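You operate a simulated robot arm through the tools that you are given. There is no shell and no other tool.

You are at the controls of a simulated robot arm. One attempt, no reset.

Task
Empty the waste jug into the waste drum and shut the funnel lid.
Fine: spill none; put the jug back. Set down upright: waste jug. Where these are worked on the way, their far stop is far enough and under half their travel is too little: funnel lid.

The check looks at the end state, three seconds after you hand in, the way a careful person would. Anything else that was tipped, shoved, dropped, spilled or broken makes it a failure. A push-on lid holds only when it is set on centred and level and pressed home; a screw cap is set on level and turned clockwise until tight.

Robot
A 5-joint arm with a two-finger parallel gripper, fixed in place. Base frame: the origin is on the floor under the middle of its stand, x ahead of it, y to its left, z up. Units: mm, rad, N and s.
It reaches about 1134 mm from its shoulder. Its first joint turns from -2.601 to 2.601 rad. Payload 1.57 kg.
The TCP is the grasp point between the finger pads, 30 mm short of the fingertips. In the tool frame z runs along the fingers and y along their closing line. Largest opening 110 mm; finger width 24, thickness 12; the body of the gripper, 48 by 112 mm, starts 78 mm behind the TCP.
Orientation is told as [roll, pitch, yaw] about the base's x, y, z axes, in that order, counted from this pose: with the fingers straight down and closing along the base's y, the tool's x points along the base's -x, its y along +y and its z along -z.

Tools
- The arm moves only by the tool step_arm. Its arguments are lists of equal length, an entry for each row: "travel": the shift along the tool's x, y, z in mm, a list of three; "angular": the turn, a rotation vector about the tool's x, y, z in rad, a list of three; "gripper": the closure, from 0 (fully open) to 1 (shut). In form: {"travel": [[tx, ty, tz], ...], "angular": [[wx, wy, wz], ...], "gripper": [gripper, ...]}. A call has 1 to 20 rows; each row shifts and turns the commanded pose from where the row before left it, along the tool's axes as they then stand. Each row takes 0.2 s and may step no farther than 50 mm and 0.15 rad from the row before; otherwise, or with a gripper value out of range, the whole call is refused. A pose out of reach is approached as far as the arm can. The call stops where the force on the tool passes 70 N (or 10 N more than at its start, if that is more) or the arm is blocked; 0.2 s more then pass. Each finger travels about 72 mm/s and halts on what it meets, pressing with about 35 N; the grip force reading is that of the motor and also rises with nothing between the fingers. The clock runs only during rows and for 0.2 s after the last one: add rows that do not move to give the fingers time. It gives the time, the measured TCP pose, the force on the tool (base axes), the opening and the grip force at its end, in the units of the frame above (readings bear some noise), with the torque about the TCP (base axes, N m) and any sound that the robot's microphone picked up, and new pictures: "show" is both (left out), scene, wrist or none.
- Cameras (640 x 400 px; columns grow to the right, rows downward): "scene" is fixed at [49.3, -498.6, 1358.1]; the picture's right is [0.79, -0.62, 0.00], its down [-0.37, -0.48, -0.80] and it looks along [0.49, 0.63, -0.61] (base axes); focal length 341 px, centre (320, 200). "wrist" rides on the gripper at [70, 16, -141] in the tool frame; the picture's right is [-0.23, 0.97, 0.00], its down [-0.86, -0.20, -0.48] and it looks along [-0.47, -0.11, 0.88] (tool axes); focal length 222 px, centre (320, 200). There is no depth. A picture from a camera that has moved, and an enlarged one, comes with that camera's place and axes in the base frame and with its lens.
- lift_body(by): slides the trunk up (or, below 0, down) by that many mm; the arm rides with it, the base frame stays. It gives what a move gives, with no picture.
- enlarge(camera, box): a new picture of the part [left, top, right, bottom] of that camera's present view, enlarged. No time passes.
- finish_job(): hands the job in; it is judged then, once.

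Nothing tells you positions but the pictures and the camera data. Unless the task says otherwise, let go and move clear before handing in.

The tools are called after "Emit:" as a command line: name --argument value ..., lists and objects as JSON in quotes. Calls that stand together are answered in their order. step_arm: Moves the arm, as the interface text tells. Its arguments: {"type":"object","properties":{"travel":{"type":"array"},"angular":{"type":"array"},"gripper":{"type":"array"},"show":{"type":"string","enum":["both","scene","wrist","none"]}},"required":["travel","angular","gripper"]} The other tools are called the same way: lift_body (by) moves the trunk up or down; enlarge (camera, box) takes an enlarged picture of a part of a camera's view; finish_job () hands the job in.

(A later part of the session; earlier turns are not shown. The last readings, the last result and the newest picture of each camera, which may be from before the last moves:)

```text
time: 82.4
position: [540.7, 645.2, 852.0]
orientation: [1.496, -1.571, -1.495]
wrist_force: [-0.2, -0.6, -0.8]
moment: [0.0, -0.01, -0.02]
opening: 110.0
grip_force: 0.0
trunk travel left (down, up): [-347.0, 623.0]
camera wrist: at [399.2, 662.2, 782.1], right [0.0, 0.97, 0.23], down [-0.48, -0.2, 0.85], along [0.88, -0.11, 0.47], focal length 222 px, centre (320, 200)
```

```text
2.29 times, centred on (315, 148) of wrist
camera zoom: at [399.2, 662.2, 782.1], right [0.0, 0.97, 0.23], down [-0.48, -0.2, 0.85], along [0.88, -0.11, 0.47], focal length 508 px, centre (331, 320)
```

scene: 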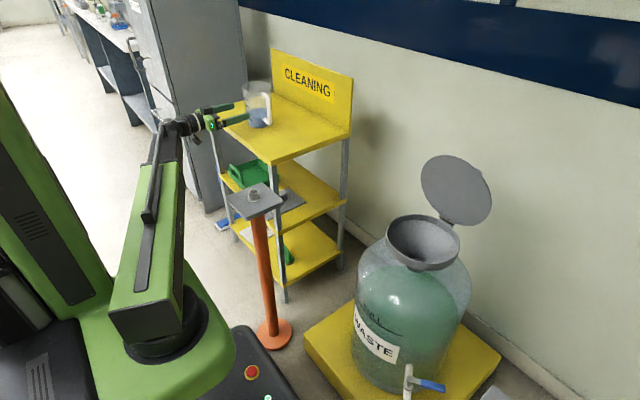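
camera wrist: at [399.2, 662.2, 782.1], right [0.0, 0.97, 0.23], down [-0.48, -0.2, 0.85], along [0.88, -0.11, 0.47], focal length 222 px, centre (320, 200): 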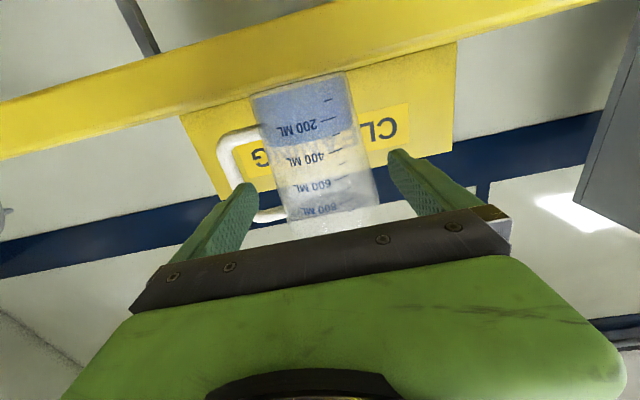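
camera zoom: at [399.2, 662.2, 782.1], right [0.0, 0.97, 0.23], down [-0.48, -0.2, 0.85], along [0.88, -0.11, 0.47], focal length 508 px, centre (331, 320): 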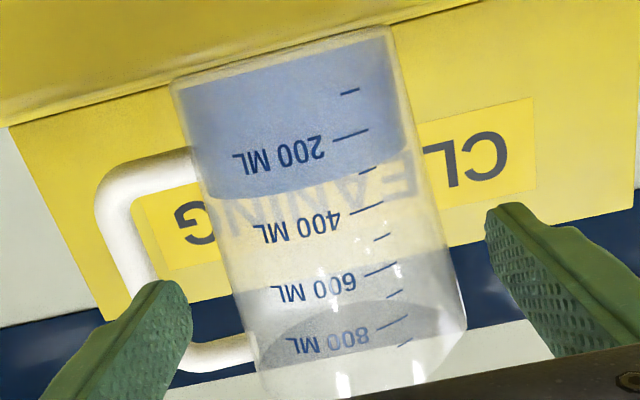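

Emit:
enlarge --camera "wrist" --box '[230, 100, 310, 200]'

Emit:
enlarge --camera "wrist" --box '[320, 80, 400, 180]'

```text
4.00 times, centred on (270, 150) of wrist
camera zoom: at [399.2, 662.2, 782.1], right [0.0, 0.97, 0.23], down [-0.48, -0.2, 0.85], along [0.88, -0.11, 0.47], focal length 888 px, centre (520, 400)
```

zoom: 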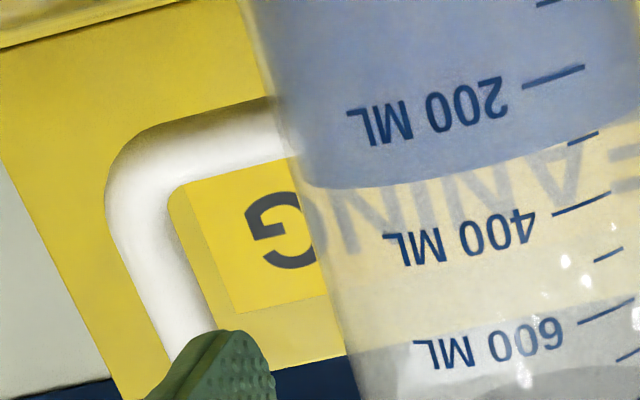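

```text
4.00 times, centred on (360, 130) of wrist
camera zoom: at [399.2, 662.2, 782.1], right [0.0, 0.97, 0.23], down [-0.48, -0.2, 0.85], along [0.88, -0.11, 0.47], focal length 888 px, centre (160, 480)
```

zoom: 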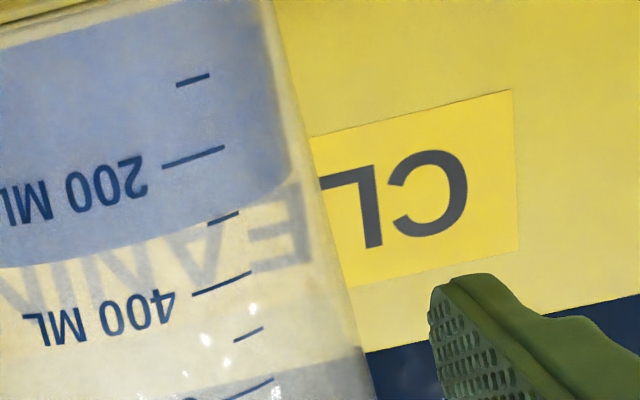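

Judging by the edges, the jug is about 101 mm wide at this height and its centre is nearer y≈641. I'll shift −4 mm in y and advance until the fingertips are just at the jug's near side, then recheck.

Emit:
step_arm --travel '[[0, -4.2, 0], [0, 0, 17], [0, 0, 17]]' --angular '[[0, 0, 0], [0, 0, 0], [0, 0, 0]]' --gripper '[0, 0, 0]' --show "none"

Emit:
enlarge --camera "wrist" --box '[220, 80, 420, 235]'

Emit:
enlarge --camera "scene" --box '[220, 60, 320, 140]'

```text
time: 83.2
position: [574.3, 641.6, 851.9]
orientation: [0.902, -1.57, -0.902]
wrist_force: [0.3, 1.1, 0.2]
moment: [0.0, 0.03, 0.0]
opening: 109.9
grip_force: 0.1
trunk travel left (down, up): [-347.0, 623.0]
```

```text
2.58 times, centred on (320, 158) of wrist
camera zoom: at [432.9, 657.0, 782.0], right [0.0, 0.97, 0.23], down [-0.48, -0.2, 0.86], along [0.88, -0.11, 0.47], focal length 573 px, centre (320, 310)
```

zoom: 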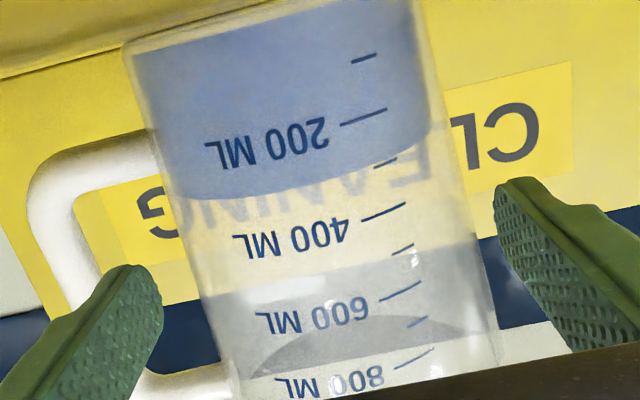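

```text
5.00 times, centred on (270, 100) of scene
camera zoom: at [49.3, -498.6, 1358.1], right [0.79, -0.62, 0.0], down [-0.37, -0.48, -0.8], along [0.49, 0.63, -0.61], focal length 1705 px, centre (570, 700)
```

zoom: 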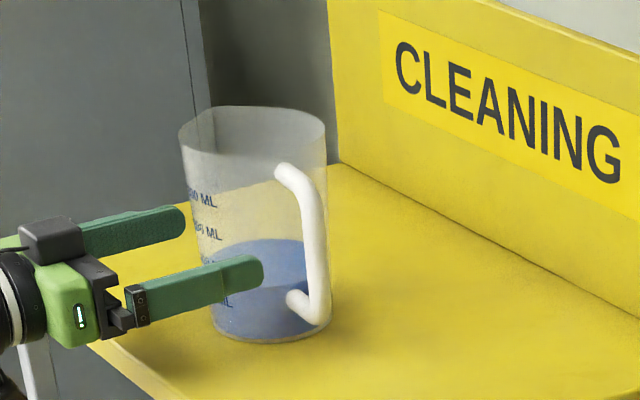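

Emit:
step_arm --travel '[[0, -1.3, 0], [0, 0, 13], [0, 0, 13]]' --angular '[[0, 0, 0], [0, 0, 0], [0, 0, 0]]' --gripper '[0, 0, 0]' --show "none"

Emit:
enlarge --camera "wrist" --box '[200, 60, 440, 240]'

Emit:
enlarge --camera "scene" --box '[220, 60, 320, 140]'

```text
time: 84.0
position: [598.6, 639.7, 851.3]
orientation: [0.733, -1.568, -0.73]
wrist_force: [-0.4, 0.1, -0.5]
moment: [0.03, 0.01, 0.01]
opening: 109.9
grip_force: 0.1
trunk travel left (down, up): [-347.0, 623.0]
```

```text
2.22 times, centred on (320, 150) of wrist
camera zoom: at [458.0, 656.5, 782.0], right [0.0, 0.97, 0.23], down [-0.48, -0.2, 0.86], along [0.88, -0.11, 0.47], focal length 494 px, centre (320, 311)
```

zoom: 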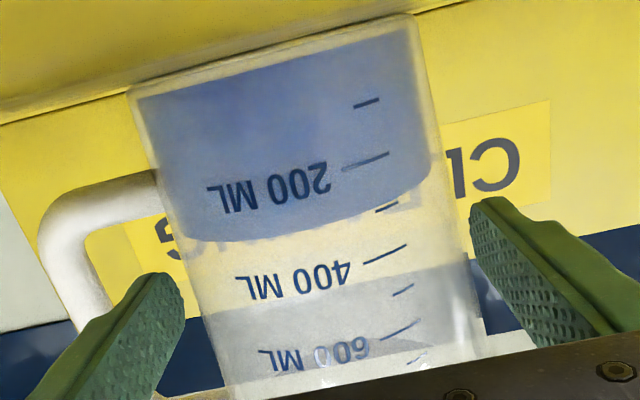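

```text
5.00 times, centred on (270, 100) of scene
camera zoom: at [49.3, -498.6, 1358.1], right [0.79, -0.62, 0.0], down [-0.37, -0.48, -0.8], along [0.49, 0.63, -0.61], focal length 1705 px, centre (570, 700)
```

zoom: 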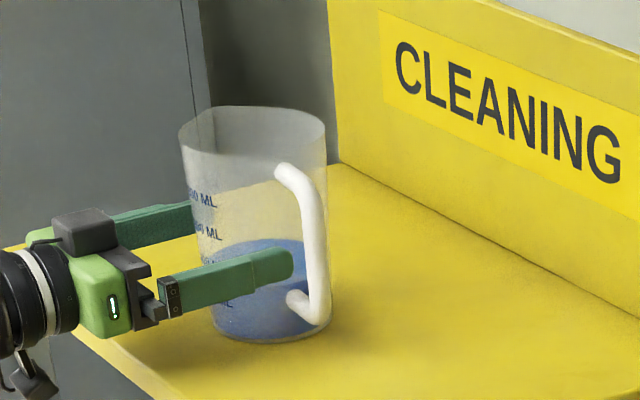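

Emit:
enlarge --camera "wrist" --box '[340, 90, 420, 190]'

Emit:
enlarge --camera "wrist" --box '[230, 120, 310, 220]'

```text
4.00 times, centred on (380, 140) of wrist
camera zoom: at [458.0, 656.5, 782.0], right [0.0, 0.97, 0.23], down [-0.48, -0.2, 0.86], along [0.88, -0.11, 0.47], focal length 888 px, centre (80, 440)
```

zoom: 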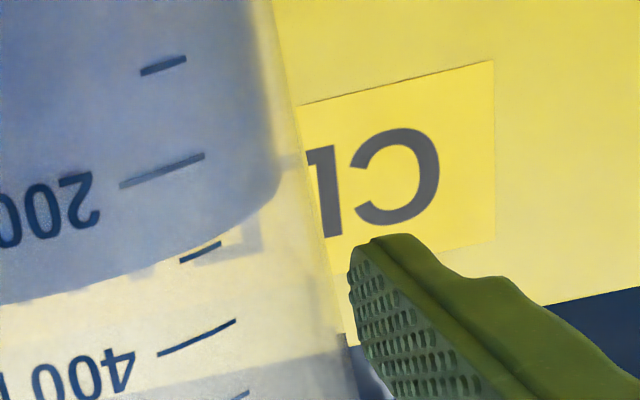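

```text
4.00 times, centred on (270, 170) of wrist
camera zoom: at [458.0, 656.5, 782.0], right [0.0, 0.97, 0.23], down [-0.48, -0.2, 0.86], along [0.88, -0.11, 0.47], focal length 888 px, centre (520, 320)
```

zoom: 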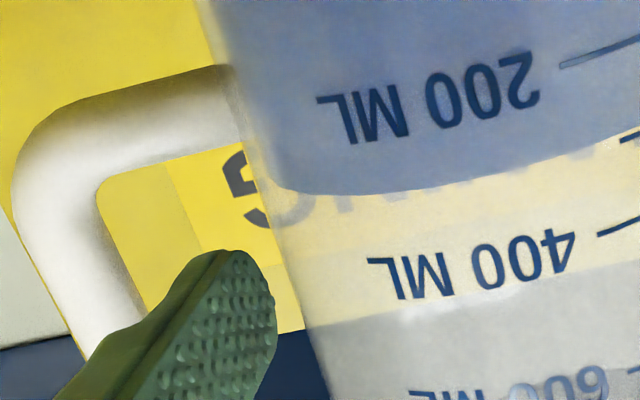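

The gaps are now about 5 mm left and 4 mm right. I'll finish the approach, then close.

Emit:
step_arm --travel '[[0, 0.7, 9], [0, 0, 9], [0, 0, 9]]' --angular '[[0, 0, 0], [0, 0, 0], [0, 0, 0]]' --gripper '[0, 0, 0]' --show "none"

Emit:
enlarge --camera "wrist" --box '[200, 60, 440, 240]'

Emit:
enlarge --camera "scene" --box '[220, 60, 320, 140]'

```text
time: 84.8
position: [625.5, 641.4, 851.4]
orientation: [1.226, -1.568, -1.228]
wrist_force: [-0.6, 0.1, 0.2]
moment: [0.0, 0.0, -0.01]
opening: 110.2
grip_force: 0.0
trunk travel left (down, up): [-347.0, 623.0]
```

```text
2.22 times, centred on (320, 150) of wrist
camera zoom: at [485.2, 656.1, 782.1], right [0.0, 0.97, 0.23], down [-0.48, -0.2, 0.86], along [0.88, -0.11, 0.47], focal length 494 px, centre (320, 311)
```

zoom: 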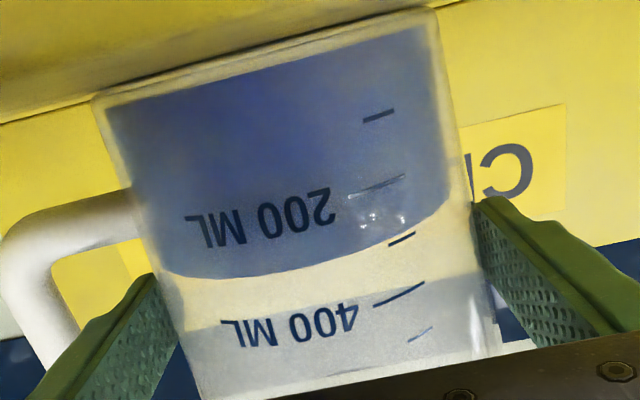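

```text
5.00 times, centred on (270, 100) of scene
camera zoom: at [49.3, -498.6, 1358.1], right [0.79, -0.62, 0.0], down [-0.37, -0.48, -0.8], along [0.49, 0.63, -0.61], focal length 1705 px, centre (570, 700)
```

zoom: 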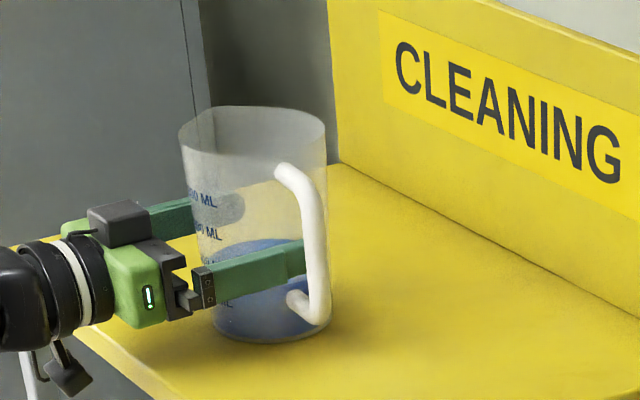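

Both fingers are beside the jug body, one inside the handle loop, with no contact force. I'll close now.

Emit:
step_arm --travel '[[0, 0, 0], [0, 0, 0], [0, 0, 0], [0, 0, 0], [0, 0, 0]]' --angular '[[0, 0, 0], [0, 0, 0], [0, 0, 0], [0, 0, 0], [0, 0, 0]]' --gripper '[0.1, 0.3, 0.5, 0.5, 0.5]'

Emit:
enlarge --camera "scene" --box '[220, 60, 320, 140]'

```text
time: 86.0
position: [627.0, 640.8, 851.9]
orientation: [1.284, -1.569, -1.282]
wrist_force: [1.2, 0.0, 0.9]
moment: [0.08, -0.1, 0.07]
opening: 101.7
grip_force: 34.7
trunk travel left (down, up): [-347.0, 623.0]
camera wrist: at [485.3, 655.9, 782.1], right [0.0, 0.97, 0.23], down [-0.48, -0.2, 0.86], along [0.88, -0.11, 0.47], focal length 222 px, centre (320, 200)
```

scene: 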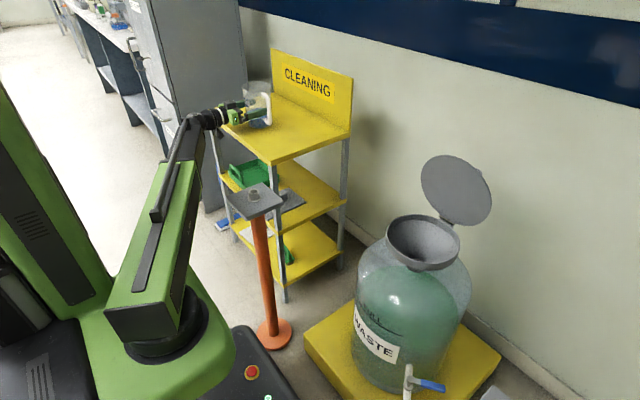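
wrist: 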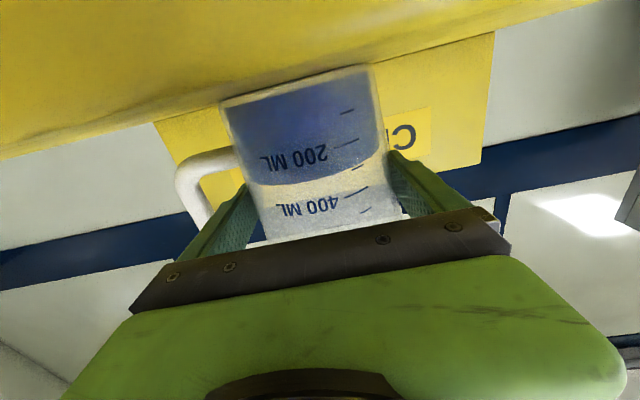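

```text
5.00 times, centred on (270, 100) of scene
camera zoom: at [49.3, -498.6, 1358.1], right [0.79, -0.62, 0.0], down [-0.37, -0.48, -0.8], along [0.49, 0.63, -0.61], focal length 1705 px, centre (570, 700)
```

zoom: 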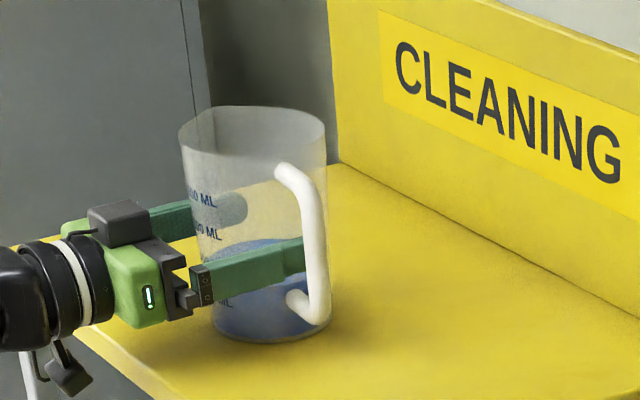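

The grip is solid at 101.7 mm. I'll lift a little and check the jug hangs straight.

Emit:
lift_body --by 10

Emit:
lift_body --by 40

Emit:
enlarge --camera "scene" --box '[210, 50, 330, 140]'

Emit:
enlarge --camera "wrist" --box '[160, 40, 480, 260]'

```text
time: 86.6
position: [626.3, 640.2, 860.9]
orientation: [0.695, -1.571, -0.694]
wrist_force: [-0.4, 1.0, -4.5]
moment: [0.09, 0.06, 0.0]
opening: 101.8
grip_force: 35.3
trunk travel left (down, up): [-357.0, 613.0]
```

```text
time: 87.4
position: [626.5, 640.8, 901.8]
orientation: [0.677, -1.57, -0.679]
wrist_force: [0.4, 0.5, -4.4]
moment: [0.05, 0.08, -0.01]
opening: 104.8
grip_force: 35.2
trunk travel left (down, up): [-397.0, 573.0]
```

```text
4.44 times, centred on (270, 95) of scene
camera zoom: at [49.3, -498.6, 1358.1], right [0.79, -0.62, 0.0], down [-0.37, -0.48, -0.8], along [0.49, 0.63, -0.61], focal length 1516 px, centre (542, 667)
```

zoom: 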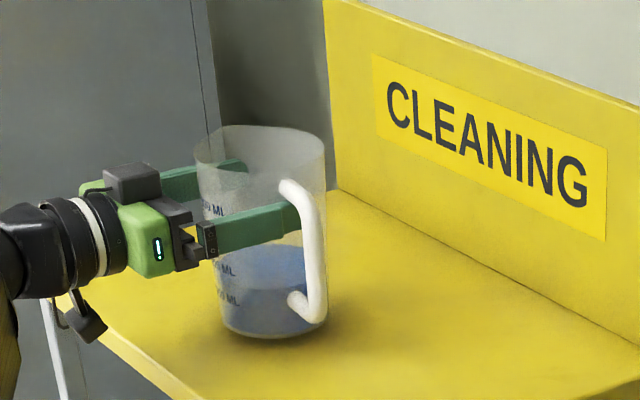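

```text
1.82 times, centred on (320, 150) of wrist
camera zoom: at [485.5, 656.2, 831.7], right [0.0, 0.97, 0.23], down [-0.48, -0.2, 0.86], along [0.88, -0.11, 0.47], focal length 404 px, centre (320, 291)
```

zoom: 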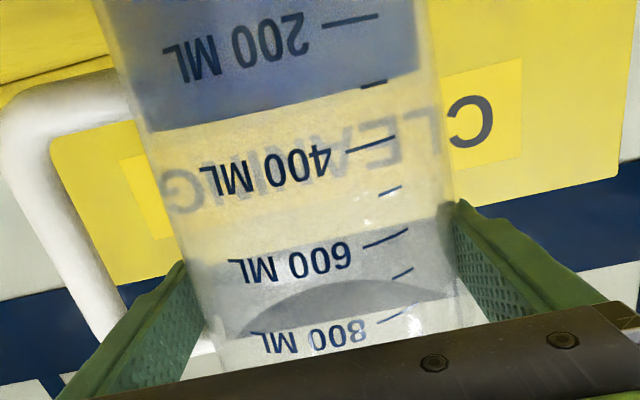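

The jug slipped down in the grip; the opening grew from 101.7 to 104.8, about 24 mm on the taper. I'll check whether it's still slipping.

Emit:
step_arm --travel '[[0, 0, 0], [0, 0, 0], [0, 0, 0], [0, 0, 0], [0, 0, 0]]' --angular '[[0, 0, 0], [0, 0, 0], [0, 0, 0], [0, 0, 0], [0, 0, 0]]' --gripper '[0.5, 0.5, 0.5, 0.5, 0.5]'

Emit:
enlarge --camera "scene" --box '[210, 50, 330, 140]'

Emit:
enlarge --camera "wrist" --box '[160, 40, 480, 260]'

```text
time: 88.6
position: [626.8, 641.4, 902.1]
orientation: [0.757, -1.568, -0.759]
wrist_force: [0.2, 0.6, -4.2]
moment: [0.1, 0.02, -0.03]
opening: 105.1
grip_force: 34.9
trunk travel left (down, up): [-397.0, 573.0]
camera wrist: at [485.4, 656.1, 831.8], right [0.0, 0.97, 0.23], down [-0.48, -0.2, 0.86], along [0.88, -0.11, 0.47], focal length 222 px, centre (320, 200)
```

scene: 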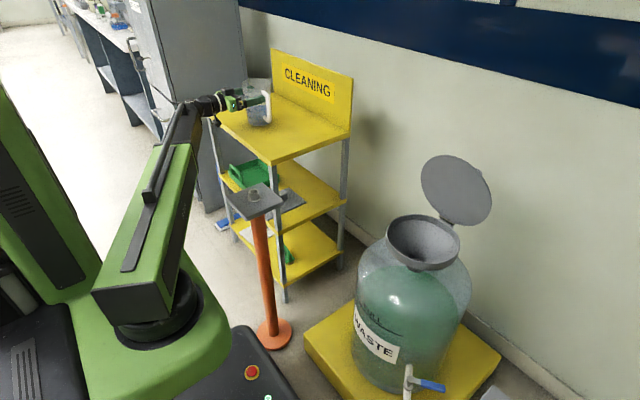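
wrist: 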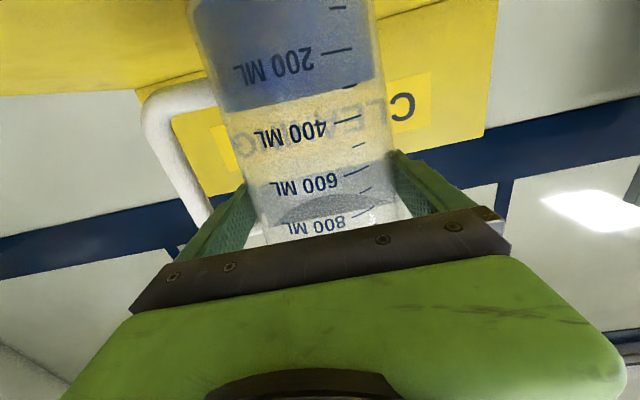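

```text
4.44 times, centred on (270, 95) of scene
camera zoom: at [49.3, -498.6, 1358.1], right [0.79, -0.62, 0.0], down [-0.37, -0.48, -0.8], along [0.49, 0.63, -0.61], focal length 1516 px, centre (542, 667)
```

zoom: 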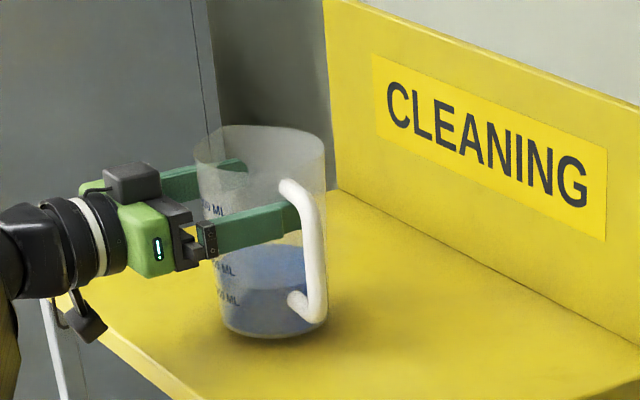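

```text
1.82 times, centred on (320, 150) of wrist
camera zoom: at [485.4, 656.1, 831.8], right [0.0, 0.97, 0.23], down [-0.48, -0.2, 0.86], along [0.88, -0.11, 0.47], focal length 404 px, centre (320, 291)
```

zoom: 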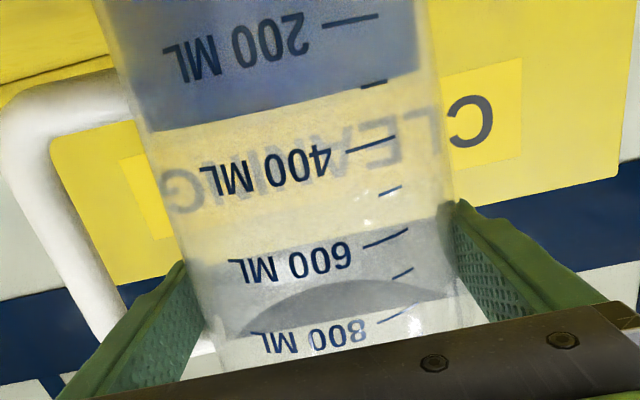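

The jug is stable now; it seems to hang with its handle's upper bar resting on the finger inside the loop, which is secure. I'll look at the open funnel for aiming and raise gently in small lifts.

Emit:
lift_body --by 15

Emit:
lift_body --by 20

Emit:
lift_body --by 25

Emit:
enlarge --camera "scene" --box '[360, 140, 500, 280]'

Emit:
enlarge --camera "scene" --box '[200, 40, 320, 130]'

```text
time: 89.2
position: [626.5, 640.1, 916.0]
orientation: [0.715, -1.569, -0.713]
wrist_force: [-1.5, -0.6, -4.9]
moment: [0.06, 0.06, -0.02]
opening: 105.0
grip_force: 35.0
trunk travel left (down, up): [-412.0, 558.0]
```

```text
time: 89.9
position: [627.0, 640.9, 937.0]
orientation: [0.7, -1.57, -0.701]
wrist_force: [0.0, -0.8, -4.5]
moment: [0.04, -0.01, 0.02]
opening: 104.3
grip_force: 35.3
trunk travel left (down, up): [-432.0, 538.0]
```

```text
time: 90.6
position: [626.1, 640.3, 961.1]
orientation: [0.687, -1.569, -0.689]
wrist_force: [-0.4, 0.1, -4.8]
moment: [0.06, 0.05, -0.03]
opening: 104.8
grip_force: 35.3
trunk travel left (down, up): [-457.0, 513.0]
```

```text
2.86 times, centred on (430, 210) of scene
camera zoom: at [49.3, -498.6, 1358.1], right [0.79, -0.62, 0.0], down [-0.37, -0.48, -0.8], along [0.49, 0.63, -0.61], focal length 974 px, centre (6, 171)
```

zoom: 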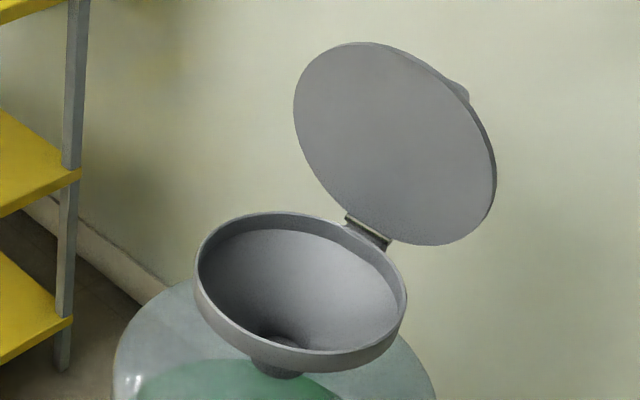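

```text
4.44 times, centred on (260, 85) of scene
camera zoom: at [49.3, -498.6, 1358.1], right [0.79, -0.62, 0.0], down [-0.37, -0.48, -0.8], along [0.49, 0.63, -0.61], focal length 1516 px, centre (587, 711)
```

zoom: 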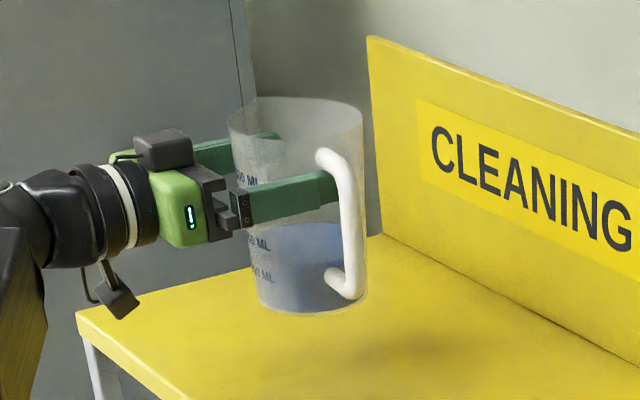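

The jug is upright and steady in the grip. The funnel centre is near (700,-129). I'll swing the jug over slowly, turning the heading as the arm rotates so the slide stays within its range.

Emit:
step_arm --travel '[[0, -7.12, 2.98], [0, -14.17, 6.13], [0, -21.05, 9.65], [0, -22.45, 11.21], [0, -22.03, 12.0], [0, -28.58, 12.82], [0, -27.96, 14.11], [0, -27.28, 15.38], [0, -20, 10]]' --angular '[[0.01102, 0, 0], [0.02204, 0, 0], [0.03306, 0, 0], [0.03582, 0, 0], [0.03582, 0, 0], [0.04592, 0, 0], [0.04592, 0, 0], [0.04592, 0, 0], [0.03, 0, 0]]' --gripper '[0.5, 0.5, 0.5, 0.5, 0.5, 0.5, 0.5, 0.5, 0.5]'

Emit:
enlarge --camera "scene" --box '[210, 40, 370, 140]'

```text
time: 92.6
position: [692.8, 438.4, 961.8]
orientation: [0.272, -1.569, -0.578]
wrist_force: [-0.4, 0.9, -3.9]
moment: [0.07, 0.04, 0.0]
opening: 105.0
grip_force: 35.0
trunk travel left (down, up): [-457.0, 513.0]
camera wrist: at [563.4, 496.3, 891.7], right [0.29, 0.93, 0.23], down [-0.52, -0.05, 0.86], along [0.81, -0.37, 0.46], focal length 222 px, centre (320, 200)
```

scene: 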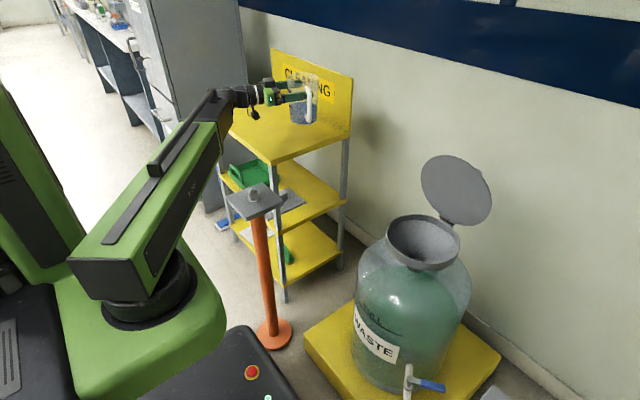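
wrist: 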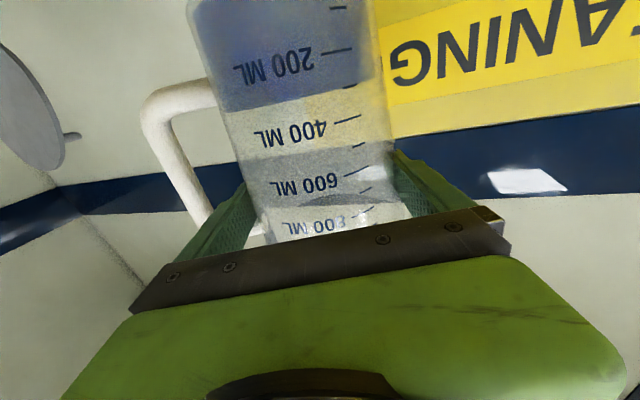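

```text
4.00 times, centred on (290, 90) of scene
camera zoom: at [49.3, -498.6, 1358.1], right [0.79, -0.62, 0.0], down [-0.37, -0.48, -0.8], along [0.49, 0.63, -0.61], focal length 1364 px, centre (440, 640)
```

zoom: 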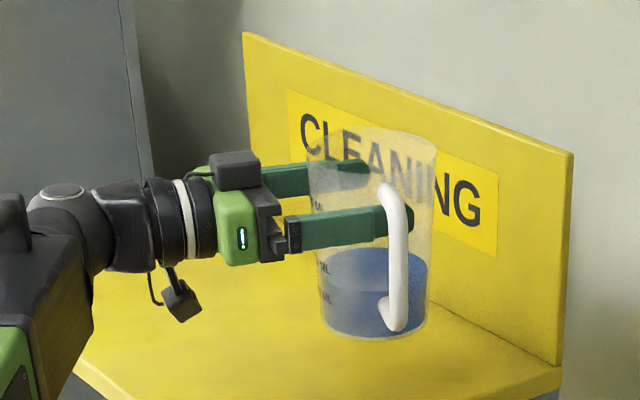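

Emit:
step_arm --travel '[[0, -15.25, 7.85], [0, -20.98, 11.54], [0, -23.49, 14.1], [0, -26.52, 13.16], [0, -25.89, 14.36], [0, -25.2, 15.53], [0, -25.51, 13.3], [0, -24.88, 14.45], [0, -24.19, 15.58], [0, -24.36, 13.41], [0, -23.72, 14.51], [0, -23.03, 15.59], [0, -15.83, 15.97], [0, -15.09, 16.68], [0, -14.3, 17.36]]' --angular '[[0.02694, 0, 0], [0.03772, 0, 0], [0.0431, 0, 0], [0.04592, 0, 0], [0.04592, 0, 0], [0.04592, 0, 0], [0.04592, 0, 0], [0.04592, 0, 0], [0.04592, 0, 0], [0.04592, 0, 0], [0.04592, 0, 0], [0.04592, 0, 0], [0.04592, 0, 0], [0.04592, 0, 0], [0.04592, 0, 0]]' --gripper '[0.5, 0.5, 0.5, 0.5, 0.5, 0.5, 0.5, 0.5, 0.5, 0.5, 0.5, 0.5, 0.5, 0.5, 0.5]'

Emit:
enlarge --camera "scene" --box '[320, 80, 520, 280]'

```text
time: 95.8
position: [686.9, 47.6, 961.2]
orientation: [-0.092, -1.57, -0.871]
wrist_force: [0.1, 0.1, -3.8]
moment: [0.08, -0.02, 0.03]
opening: 104.8
grip_force: 35.0
trunk travel left (down, up): [-457.0, 513.0]
camera wrist: at [619.7, 172.2, 891.8], right [0.8, 0.55, 0.23], down [-0.44, 0.28, 0.86], along [0.41, -0.78, 0.46], focal length 222 px, centre (320, 200)
```

scene: 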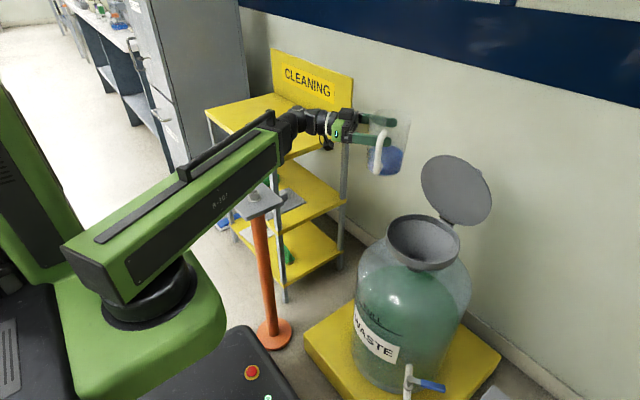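
wrist: 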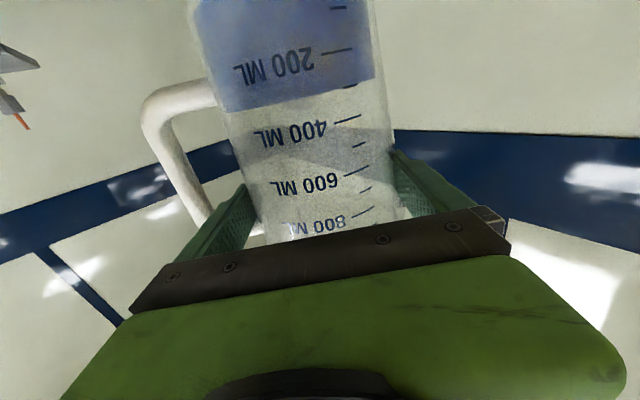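

```text
2.00 times, centred on (420, 180) of scene
camera zoom: at [49.3, -498.6, 1358.1], right [0.79, -0.62, 0.0], down [-0.37, -0.48, -0.8], along [0.49, 0.63, -0.61], focal length 682 px, centre (120, 240)
```

zoom: 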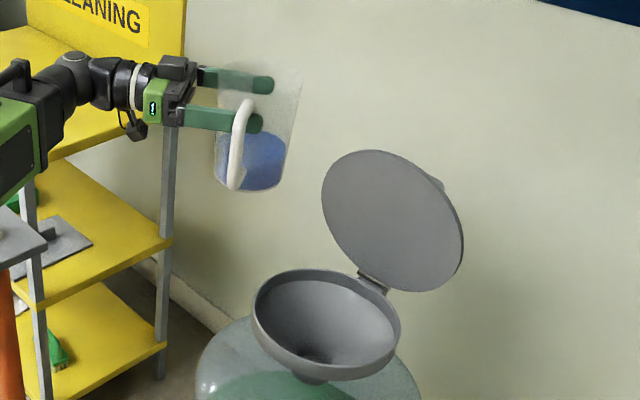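

Tracking well. I'll continue to the pouring position above the −x side of the funnel.

Emit:
step_arm --travel '[[0, -14.96, 16.19], [0, -14.21, 16.86], [0, -13.42, 17.49], [0, -14.1, 16.4], [0, -13.33, 17.03], [0, -12.54, 17.62], [0, -12.72, 15.83], [0, -10.5, 14.33], [0, -7.1, 10.52], [0, -4.09, 6.42], [0, -2.65, 4.33], [0, 0, 0]]' --angular '[[0.04592, 0, 0], [0.04592, 0, 0], [0.04592, 0, 0], [0.04592, 0, 0], [0.04592, 0, 0], [0.04592, 0, 0], [0.04408, 0, 0], [0.03857, 0, 0], [0.02755, 0, 0], [0.01653, 0, 0], [0.01102, 0, 0], [0, 0, 0]]' --gripper '[0.5, 0.5, 0.5, 0.5, 0.5, 0.5, 0.5, 0.5, 0.5, 0.5, 0.5, 0.5]'

Emit:
enlarge --camera "scene" --box '[320, 80, 520, 280]'

```text
time: 98.4
position: [640.0, -141.7, 962.6]
orientation: [-0.613, -1.571, -0.765]
wrist_force: [0.1, -0.2, -4.1]
moment: [0.08, -0.11, -0.02]
opening: 104.9
grip_force: 34.7
trunk travel left (down, up): [-457.0, 513.0]
camera wrist: at [628.8, 0.0, 891.9], right [0.96, 0.19, 0.23], down [-0.29, 0.43, 0.86], along [0.06, -0.88, 0.47], focal length 222 px, centre (320, 200)
```

scene: 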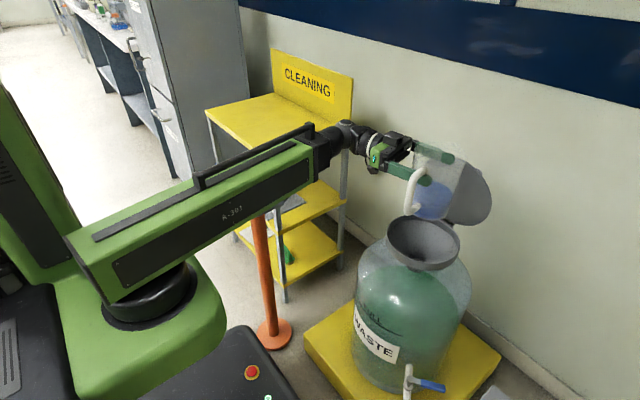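
wrist: 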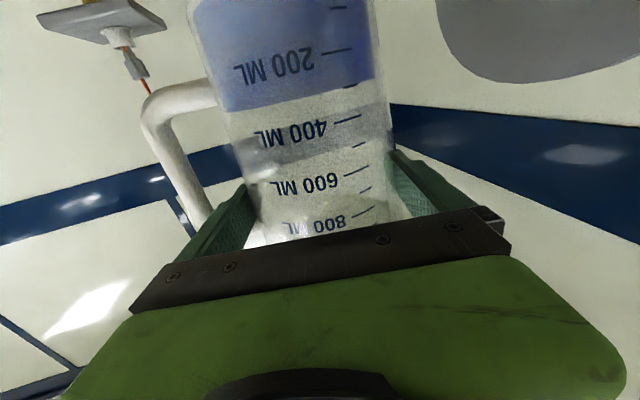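

```text
2.00 times, centred on (420, 180) of scene
camera zoom: at [49.3, -498.6, 1358.1], right [0.79, -0.62, 0.0], down [-0.37, -0.48, -0.8], along [0.49, 0.63, -0.61], focal length 682 px, centre (120, 240)
```

zoom: 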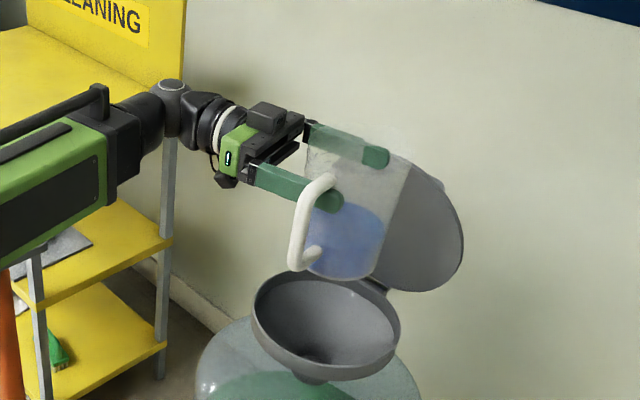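

The jug is over the funnel's −x side. I'll recentre by 16 mm along the finger axis, then lower so the jug sits just above the funnel.

Emit:
step_arm --travel '[[0, 0, -5], [0, 0, -7], [0, 0, -4], [0, 0, 0]]' --angular '[[0, 0, 0], [0, 0, 0], [0, 0, 0], [0, 0, 0]]' --gripper '[0.5, 0.5, 0.5, 0.5]' --show "none"

Emit:
lift_body --by -40

Emit:
lift_body --by -40

Emit:
lift_body --by -30

Emit:
enlarge --camera "scene" --box '[340, 120, 500, 280]'

Emit:
enlarge --camera "wrist" --box '[0, 0, 640, 400]'

```text
time: 99.4
position: [637.3, -126.6, 962.2]
orientation: [-0.715, -1.571, -0.664]
wrist_force: [-1.0, 0.3, -4.5]
moment: [0.03, -0.06, 0.02]
opening: 104.9
grip_force: 34.6
trunk travel left (down, up): [-457.0, 513.0]
```

```text
time: 100.3
position: [637.4, -126.5, 922.0]
orientation: [-0.678, -1.57, -0.7]
wrist_force: [0.3, -1.0, -4.5]
moment: [0.08, -0.04, 0.03]
opening: 104.8
grip_force: 35.1
trunk travel left (down, up): [-417.0, 553.0]
```

```text
time: 101.1
position: [637.3, -125.7, 883.0]
orientation: [-0.701, -1.57, -0.674]
wrist_force: [-0.3, 0.4, -4.1]
moment: [0.05, -0.03, 0.03]
opening: 104.8
grip_force: 35.1
trunk travel left (down, up): [-377.0, 593.0]
```

```text
time: 101.8
position: [637.1, -125.1, 851.8]
orientation: [-0.682, -1.572, -0.697]
wrist_force: [1.3, 0.2, -4.6]
moment: [0.08, -0.1, 0.01]
opening: 104.8
grip_force: 35.5
trunk travel left (down, up): [-347.0, 623.0]
```

```text
2.50 times, centred on (420, 200) of scene
camera zoom: at [49.3, -498.6, 1358.1], right [0.79, -0.62, 0.0], down [-0.37, -0.48, -0.8], along [0.49, 0.63, -0.61], focal length 853 px, centre (70, 200)
```

zoom: 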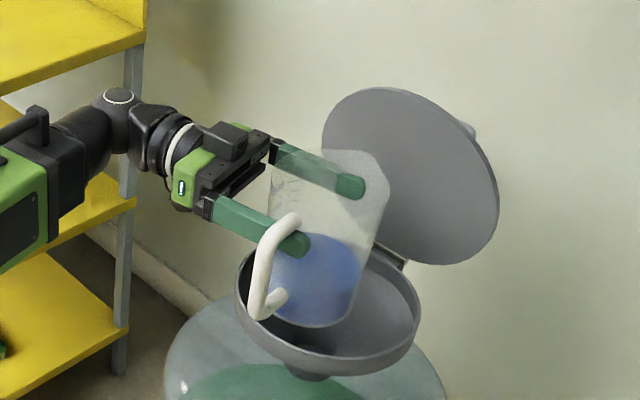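

```text
1.00 times, centred on (320, 200) of wrist (not enlarged: the box is as wide or as high as the picture)
camera zoom: at [626.3, 15.4, 781.9], right [0.96, 0.19, 0.23], down [-0.29, 0.43, 0.86], along [0.06, -0.88, 0.47], focal length 222 px, centre (320, 200)
```

zoom: 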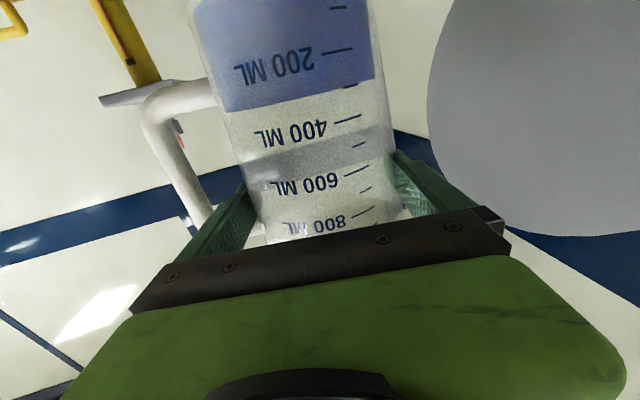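

The jug is above the funnel with the spout facing the opened lid. I'll start tilting, to about 46° for now.

Emit:
step_arm --travel '[[0, 0, 0], [0, 0, 0], [0, 0, 0], [0, 0, 0], [0, 0, 0], [0, 0, 0], [0, 0, 0], [0, 0, 0], [0, 0, 0], [0, 0, 0], [0, 0, 0], [0, 0, 0]]' --angular '[[0, 0, -0.03], [0, 0, -0.06], [0, 0, -0.08], [0, 0, -0.08], [0, 0, -0.08], [0, 0, -0.08], [0, 0, -0.08], [0, 0, -0.08], [0, 0, -0.08], [0, 0, -0.08], [0, 0, -0.05], [0, 0, -0.02]]' --gripper '[0.5, 0.5, 0.5, 0.5, 0.5, 0.5, 0.5, 0.5, 0.5, 0.5, 0.5, 0.5]'

Emit:
enlarge --camera "scene" --box '[340, 120, 500, 280]'

```text
time: 104.4
position: [637.3, -126.0, 850.7]
orientation: [-1.569, -0.771, 0.193]
wrist_force: [0.2, -0.5, -3.9]
moment: [0.07, -0.15, 0.01]
opening: 105.0
grip_force: 34.7
trunk travel left (down, up): [-347.0, 623.0]
camera wrist: at [572.6, 4.2, 791.4], right [0.83, 0.16, -0.54], down [0.37, 0.56, 0.74], along [0.42, -0.81, 0.4], focal length 222 px, centre (320, 200)
```

scene: 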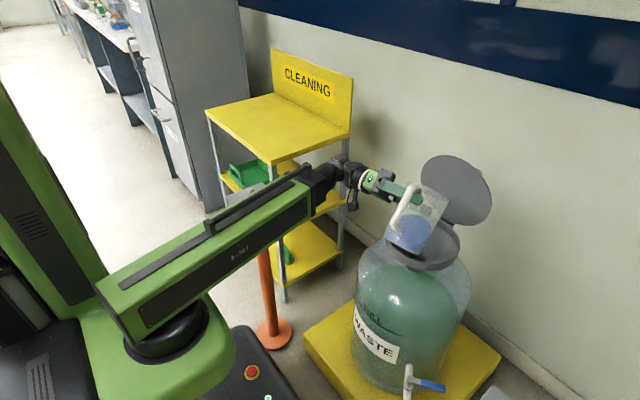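
wrist: 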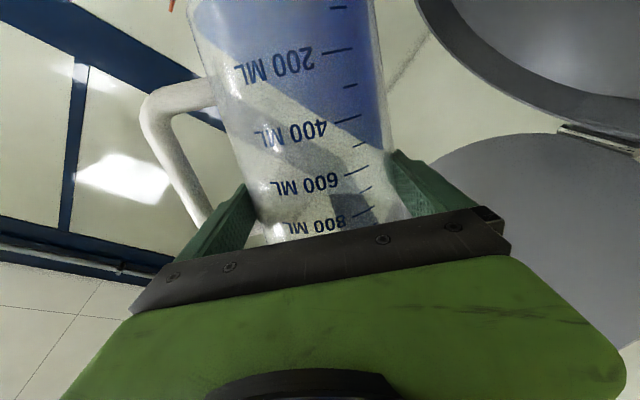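

```text
2.50 times, centred on (420, 200) of scene
camera zoom: at [49.3, -498.6, 1358.1], right [0.79, -0.62, 0.0], down [-0.37, -0.48, -0.8], along [0.49, 0.63, -0.61], focal length 853 px, centre (70, 200)
```

zoom: 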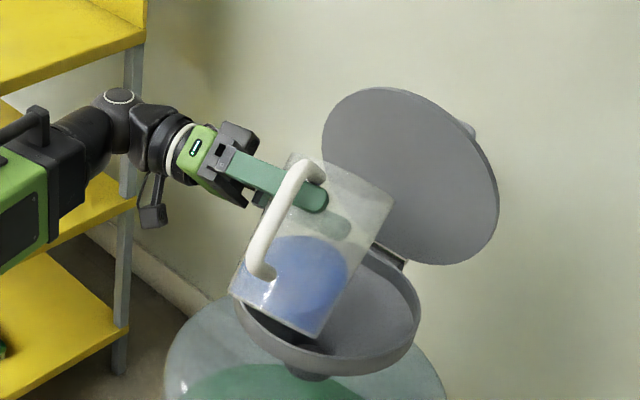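

No slip in the grip at 46°. I'll tilt on to 60°, which is before any flow, then lower a bit to shorten the drop.

Emit:
step_arm --travel '[[0, 0, 0], [0, 0, 0], [0, 0, 0], [0, 0, 0], [0, 0, 0], [0, 0, 0]]' --angular '[[0, 0, -0.03], [0, 0, -0.05], [0, 0, -0.06], [0, 0, -0.06], [0, 0, -0.03], [0, 0, -0.02]]' --gripper '[0.5, 0.5, 0.5, 0.5, 0.5, 0.5]' --show "none"

Emit:
lift_body --by -20

Emit:
lift_body --by -12

Emit:
enlarge --camera "scene" --box '[360, 150, 480, 270]'

Emit:
enlarge --camera "wrist" --box '[120, 0, 520, 250]'

```text
time: 105.8
position: [637.4, -124.9, 851.4]
orientation: [-1.571, -0.521, 0.194]
wrist_force: [0.4, 1.1, -4.1]
moment: [0.12, -0.19, -0.01]
opening: 104.9
grip_force: 34.8
trunk travel left (down, up): [-347.0, 623.0]
```

```text
time: 106.5
position: [637.4, -126.4, 831.0]
orientation: [-1.572, -0.52, 0.193]
wrist_force: [-0.2, -0.1, -4.2]
moment: [0.11, -0.19, -0.01]
opening: 104.6
grip_force: 34.7
trunk travel left (down, up): [-327.0, 643.0]
```

```text
time: 107.1
position: [637.1, -125.2, 819.6]
orientation: [-1.57, -0.521, 0.193]
wrist_force: [0.4, 0.7, -4.3]
moment: [0.11, -0.16, -0.01]
opening: 104.9
grip_force: 35.5
trunk travel left (down, up): [-315.0, 655.0]
```

```text
3.33 times, centred on (420, 210) of scene
camera zoom: at [49.3, -498.6, 1358.1], right [0.79, -0.62, 0.0], down [-0.37, -0.48, -0.8], along [0.49, 0.63, -0.61], focal length 1137 px, centre (-13, 167)
```

zoom: 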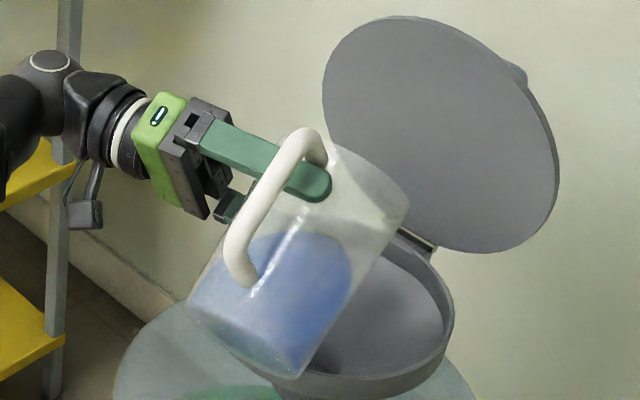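

```text
1.60 times, centred on (320, 125) of wrist
camera zoom: at [559.0, 2.3, 770.8], right [0.67, 0.13, -0.73], down [0.54, 0.59, 0.6], along [0.51, -0.79, 0.33], focal length 355 px, centre (320, 320)
```

zoom: 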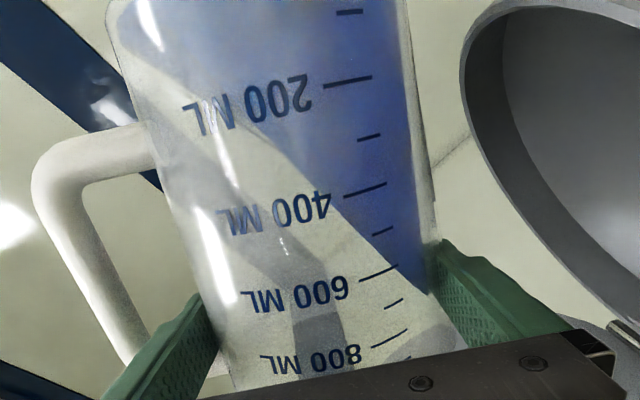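

At 60° the liquid is still short of the lip. Now I'll tilt slowly through the pour.

Emit:
step_arm --travel '[[0, 0, 0], [0, 0, 0], [0, 0, 0], [0, 0, 0], [0, 0, 0], [0, 0, 0], [0, 0, 0], [0, 0, 0], [0, 0, 0], [0, 0, 0], [0, 0, 0], [0, 0, 0]]' --angular '[[0, 0, -0.015], [0, 0, -0.015], [0, 0, -0.015], [0, 0, -0.015], [0, 0, -0.015], [0, 0, -0.015], [0, 0, -0.015], [0, 0, -0.015], [0, 0, -0.0125], [0, 0, -0.0125], [0, 0, -0.0125], [0, 0, -0.0125]]' --gripper '[0.5, 0.5, 0.5, 0.5, 0.5, 0.5, 0.5, 0.5, 0.5, 0.5, 0.5, 0.5]'

Emit:
enlarge --camera "scene" --box '[360, 150, 480, 270]'

Emit:
enlarge --camera "wrist" --box '[120, 0, 640, 325]'

```text
time: 109.7
position: [637.3, -126.1, 819.1]
orientation: [-1.571, -0.351, 0.195]
wrist_force: [-0.6, -0.7, -4.3]
moment: [0.09, -0.18, -0.04]
opening: 104.6
grip_force: 35.1
trunk travel left (down, up): [-315.0, 655.0]
camera wrist: at [552.0, 0.6, 780.5], right [0.54, 0.11, -0.84], down [0.63, 0.61, 0.48], along [0.56, -0.78, 0.26], focal length 222 px, centre (320, 200)
```

scene: 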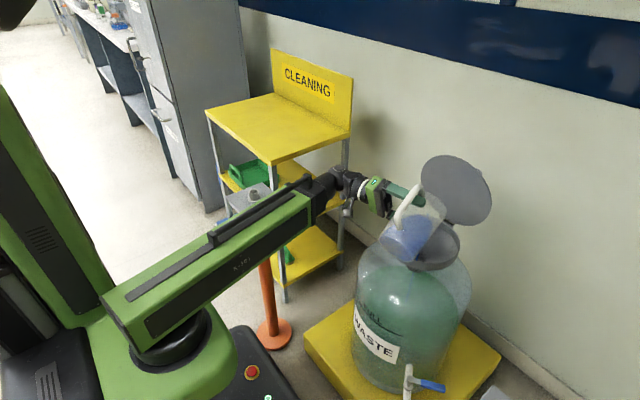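
wrist: 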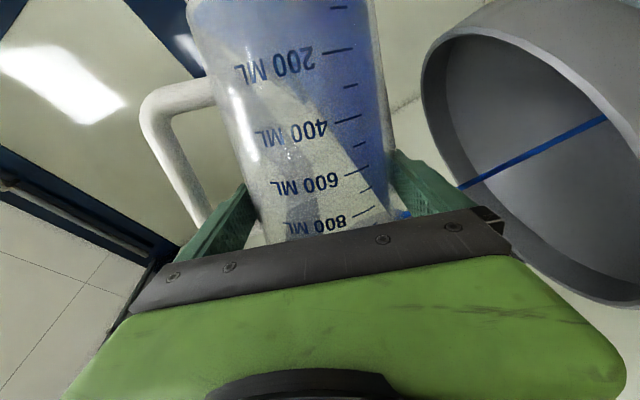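

```text
3.33 times, centred on (420, 210) of scene
camera zoom: at [49.3, -498.6, 1358.1], right [0.79, -0.62, 0.0], down [-0.37, -0.48, -0.8], along [0.49, 0.63, -0.61], focal length 1137 px, centre (-13, 167)
```

zoom: 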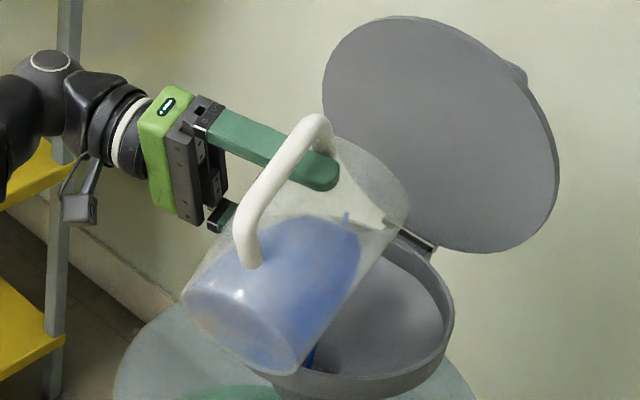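

```text
1.23 times, centred on (380, 162) of wrist
camera zoom: at [552.0, 0.6, 780.5], right [0.54, 0.11, -0.84], down [0.63, 0.61, 0.48], along [0.56, -0.78, 0.26], focal length 273 px, centre (246, 246)
```

zoom: 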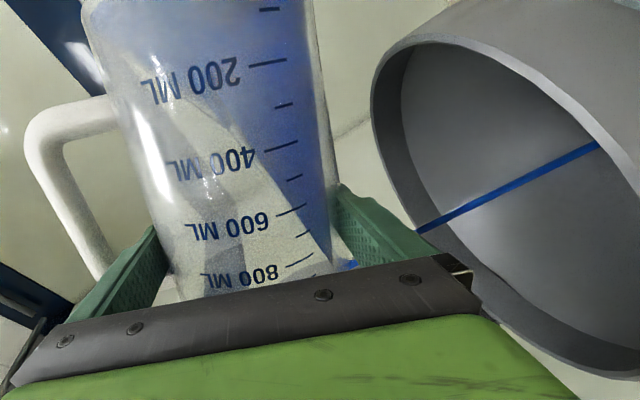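

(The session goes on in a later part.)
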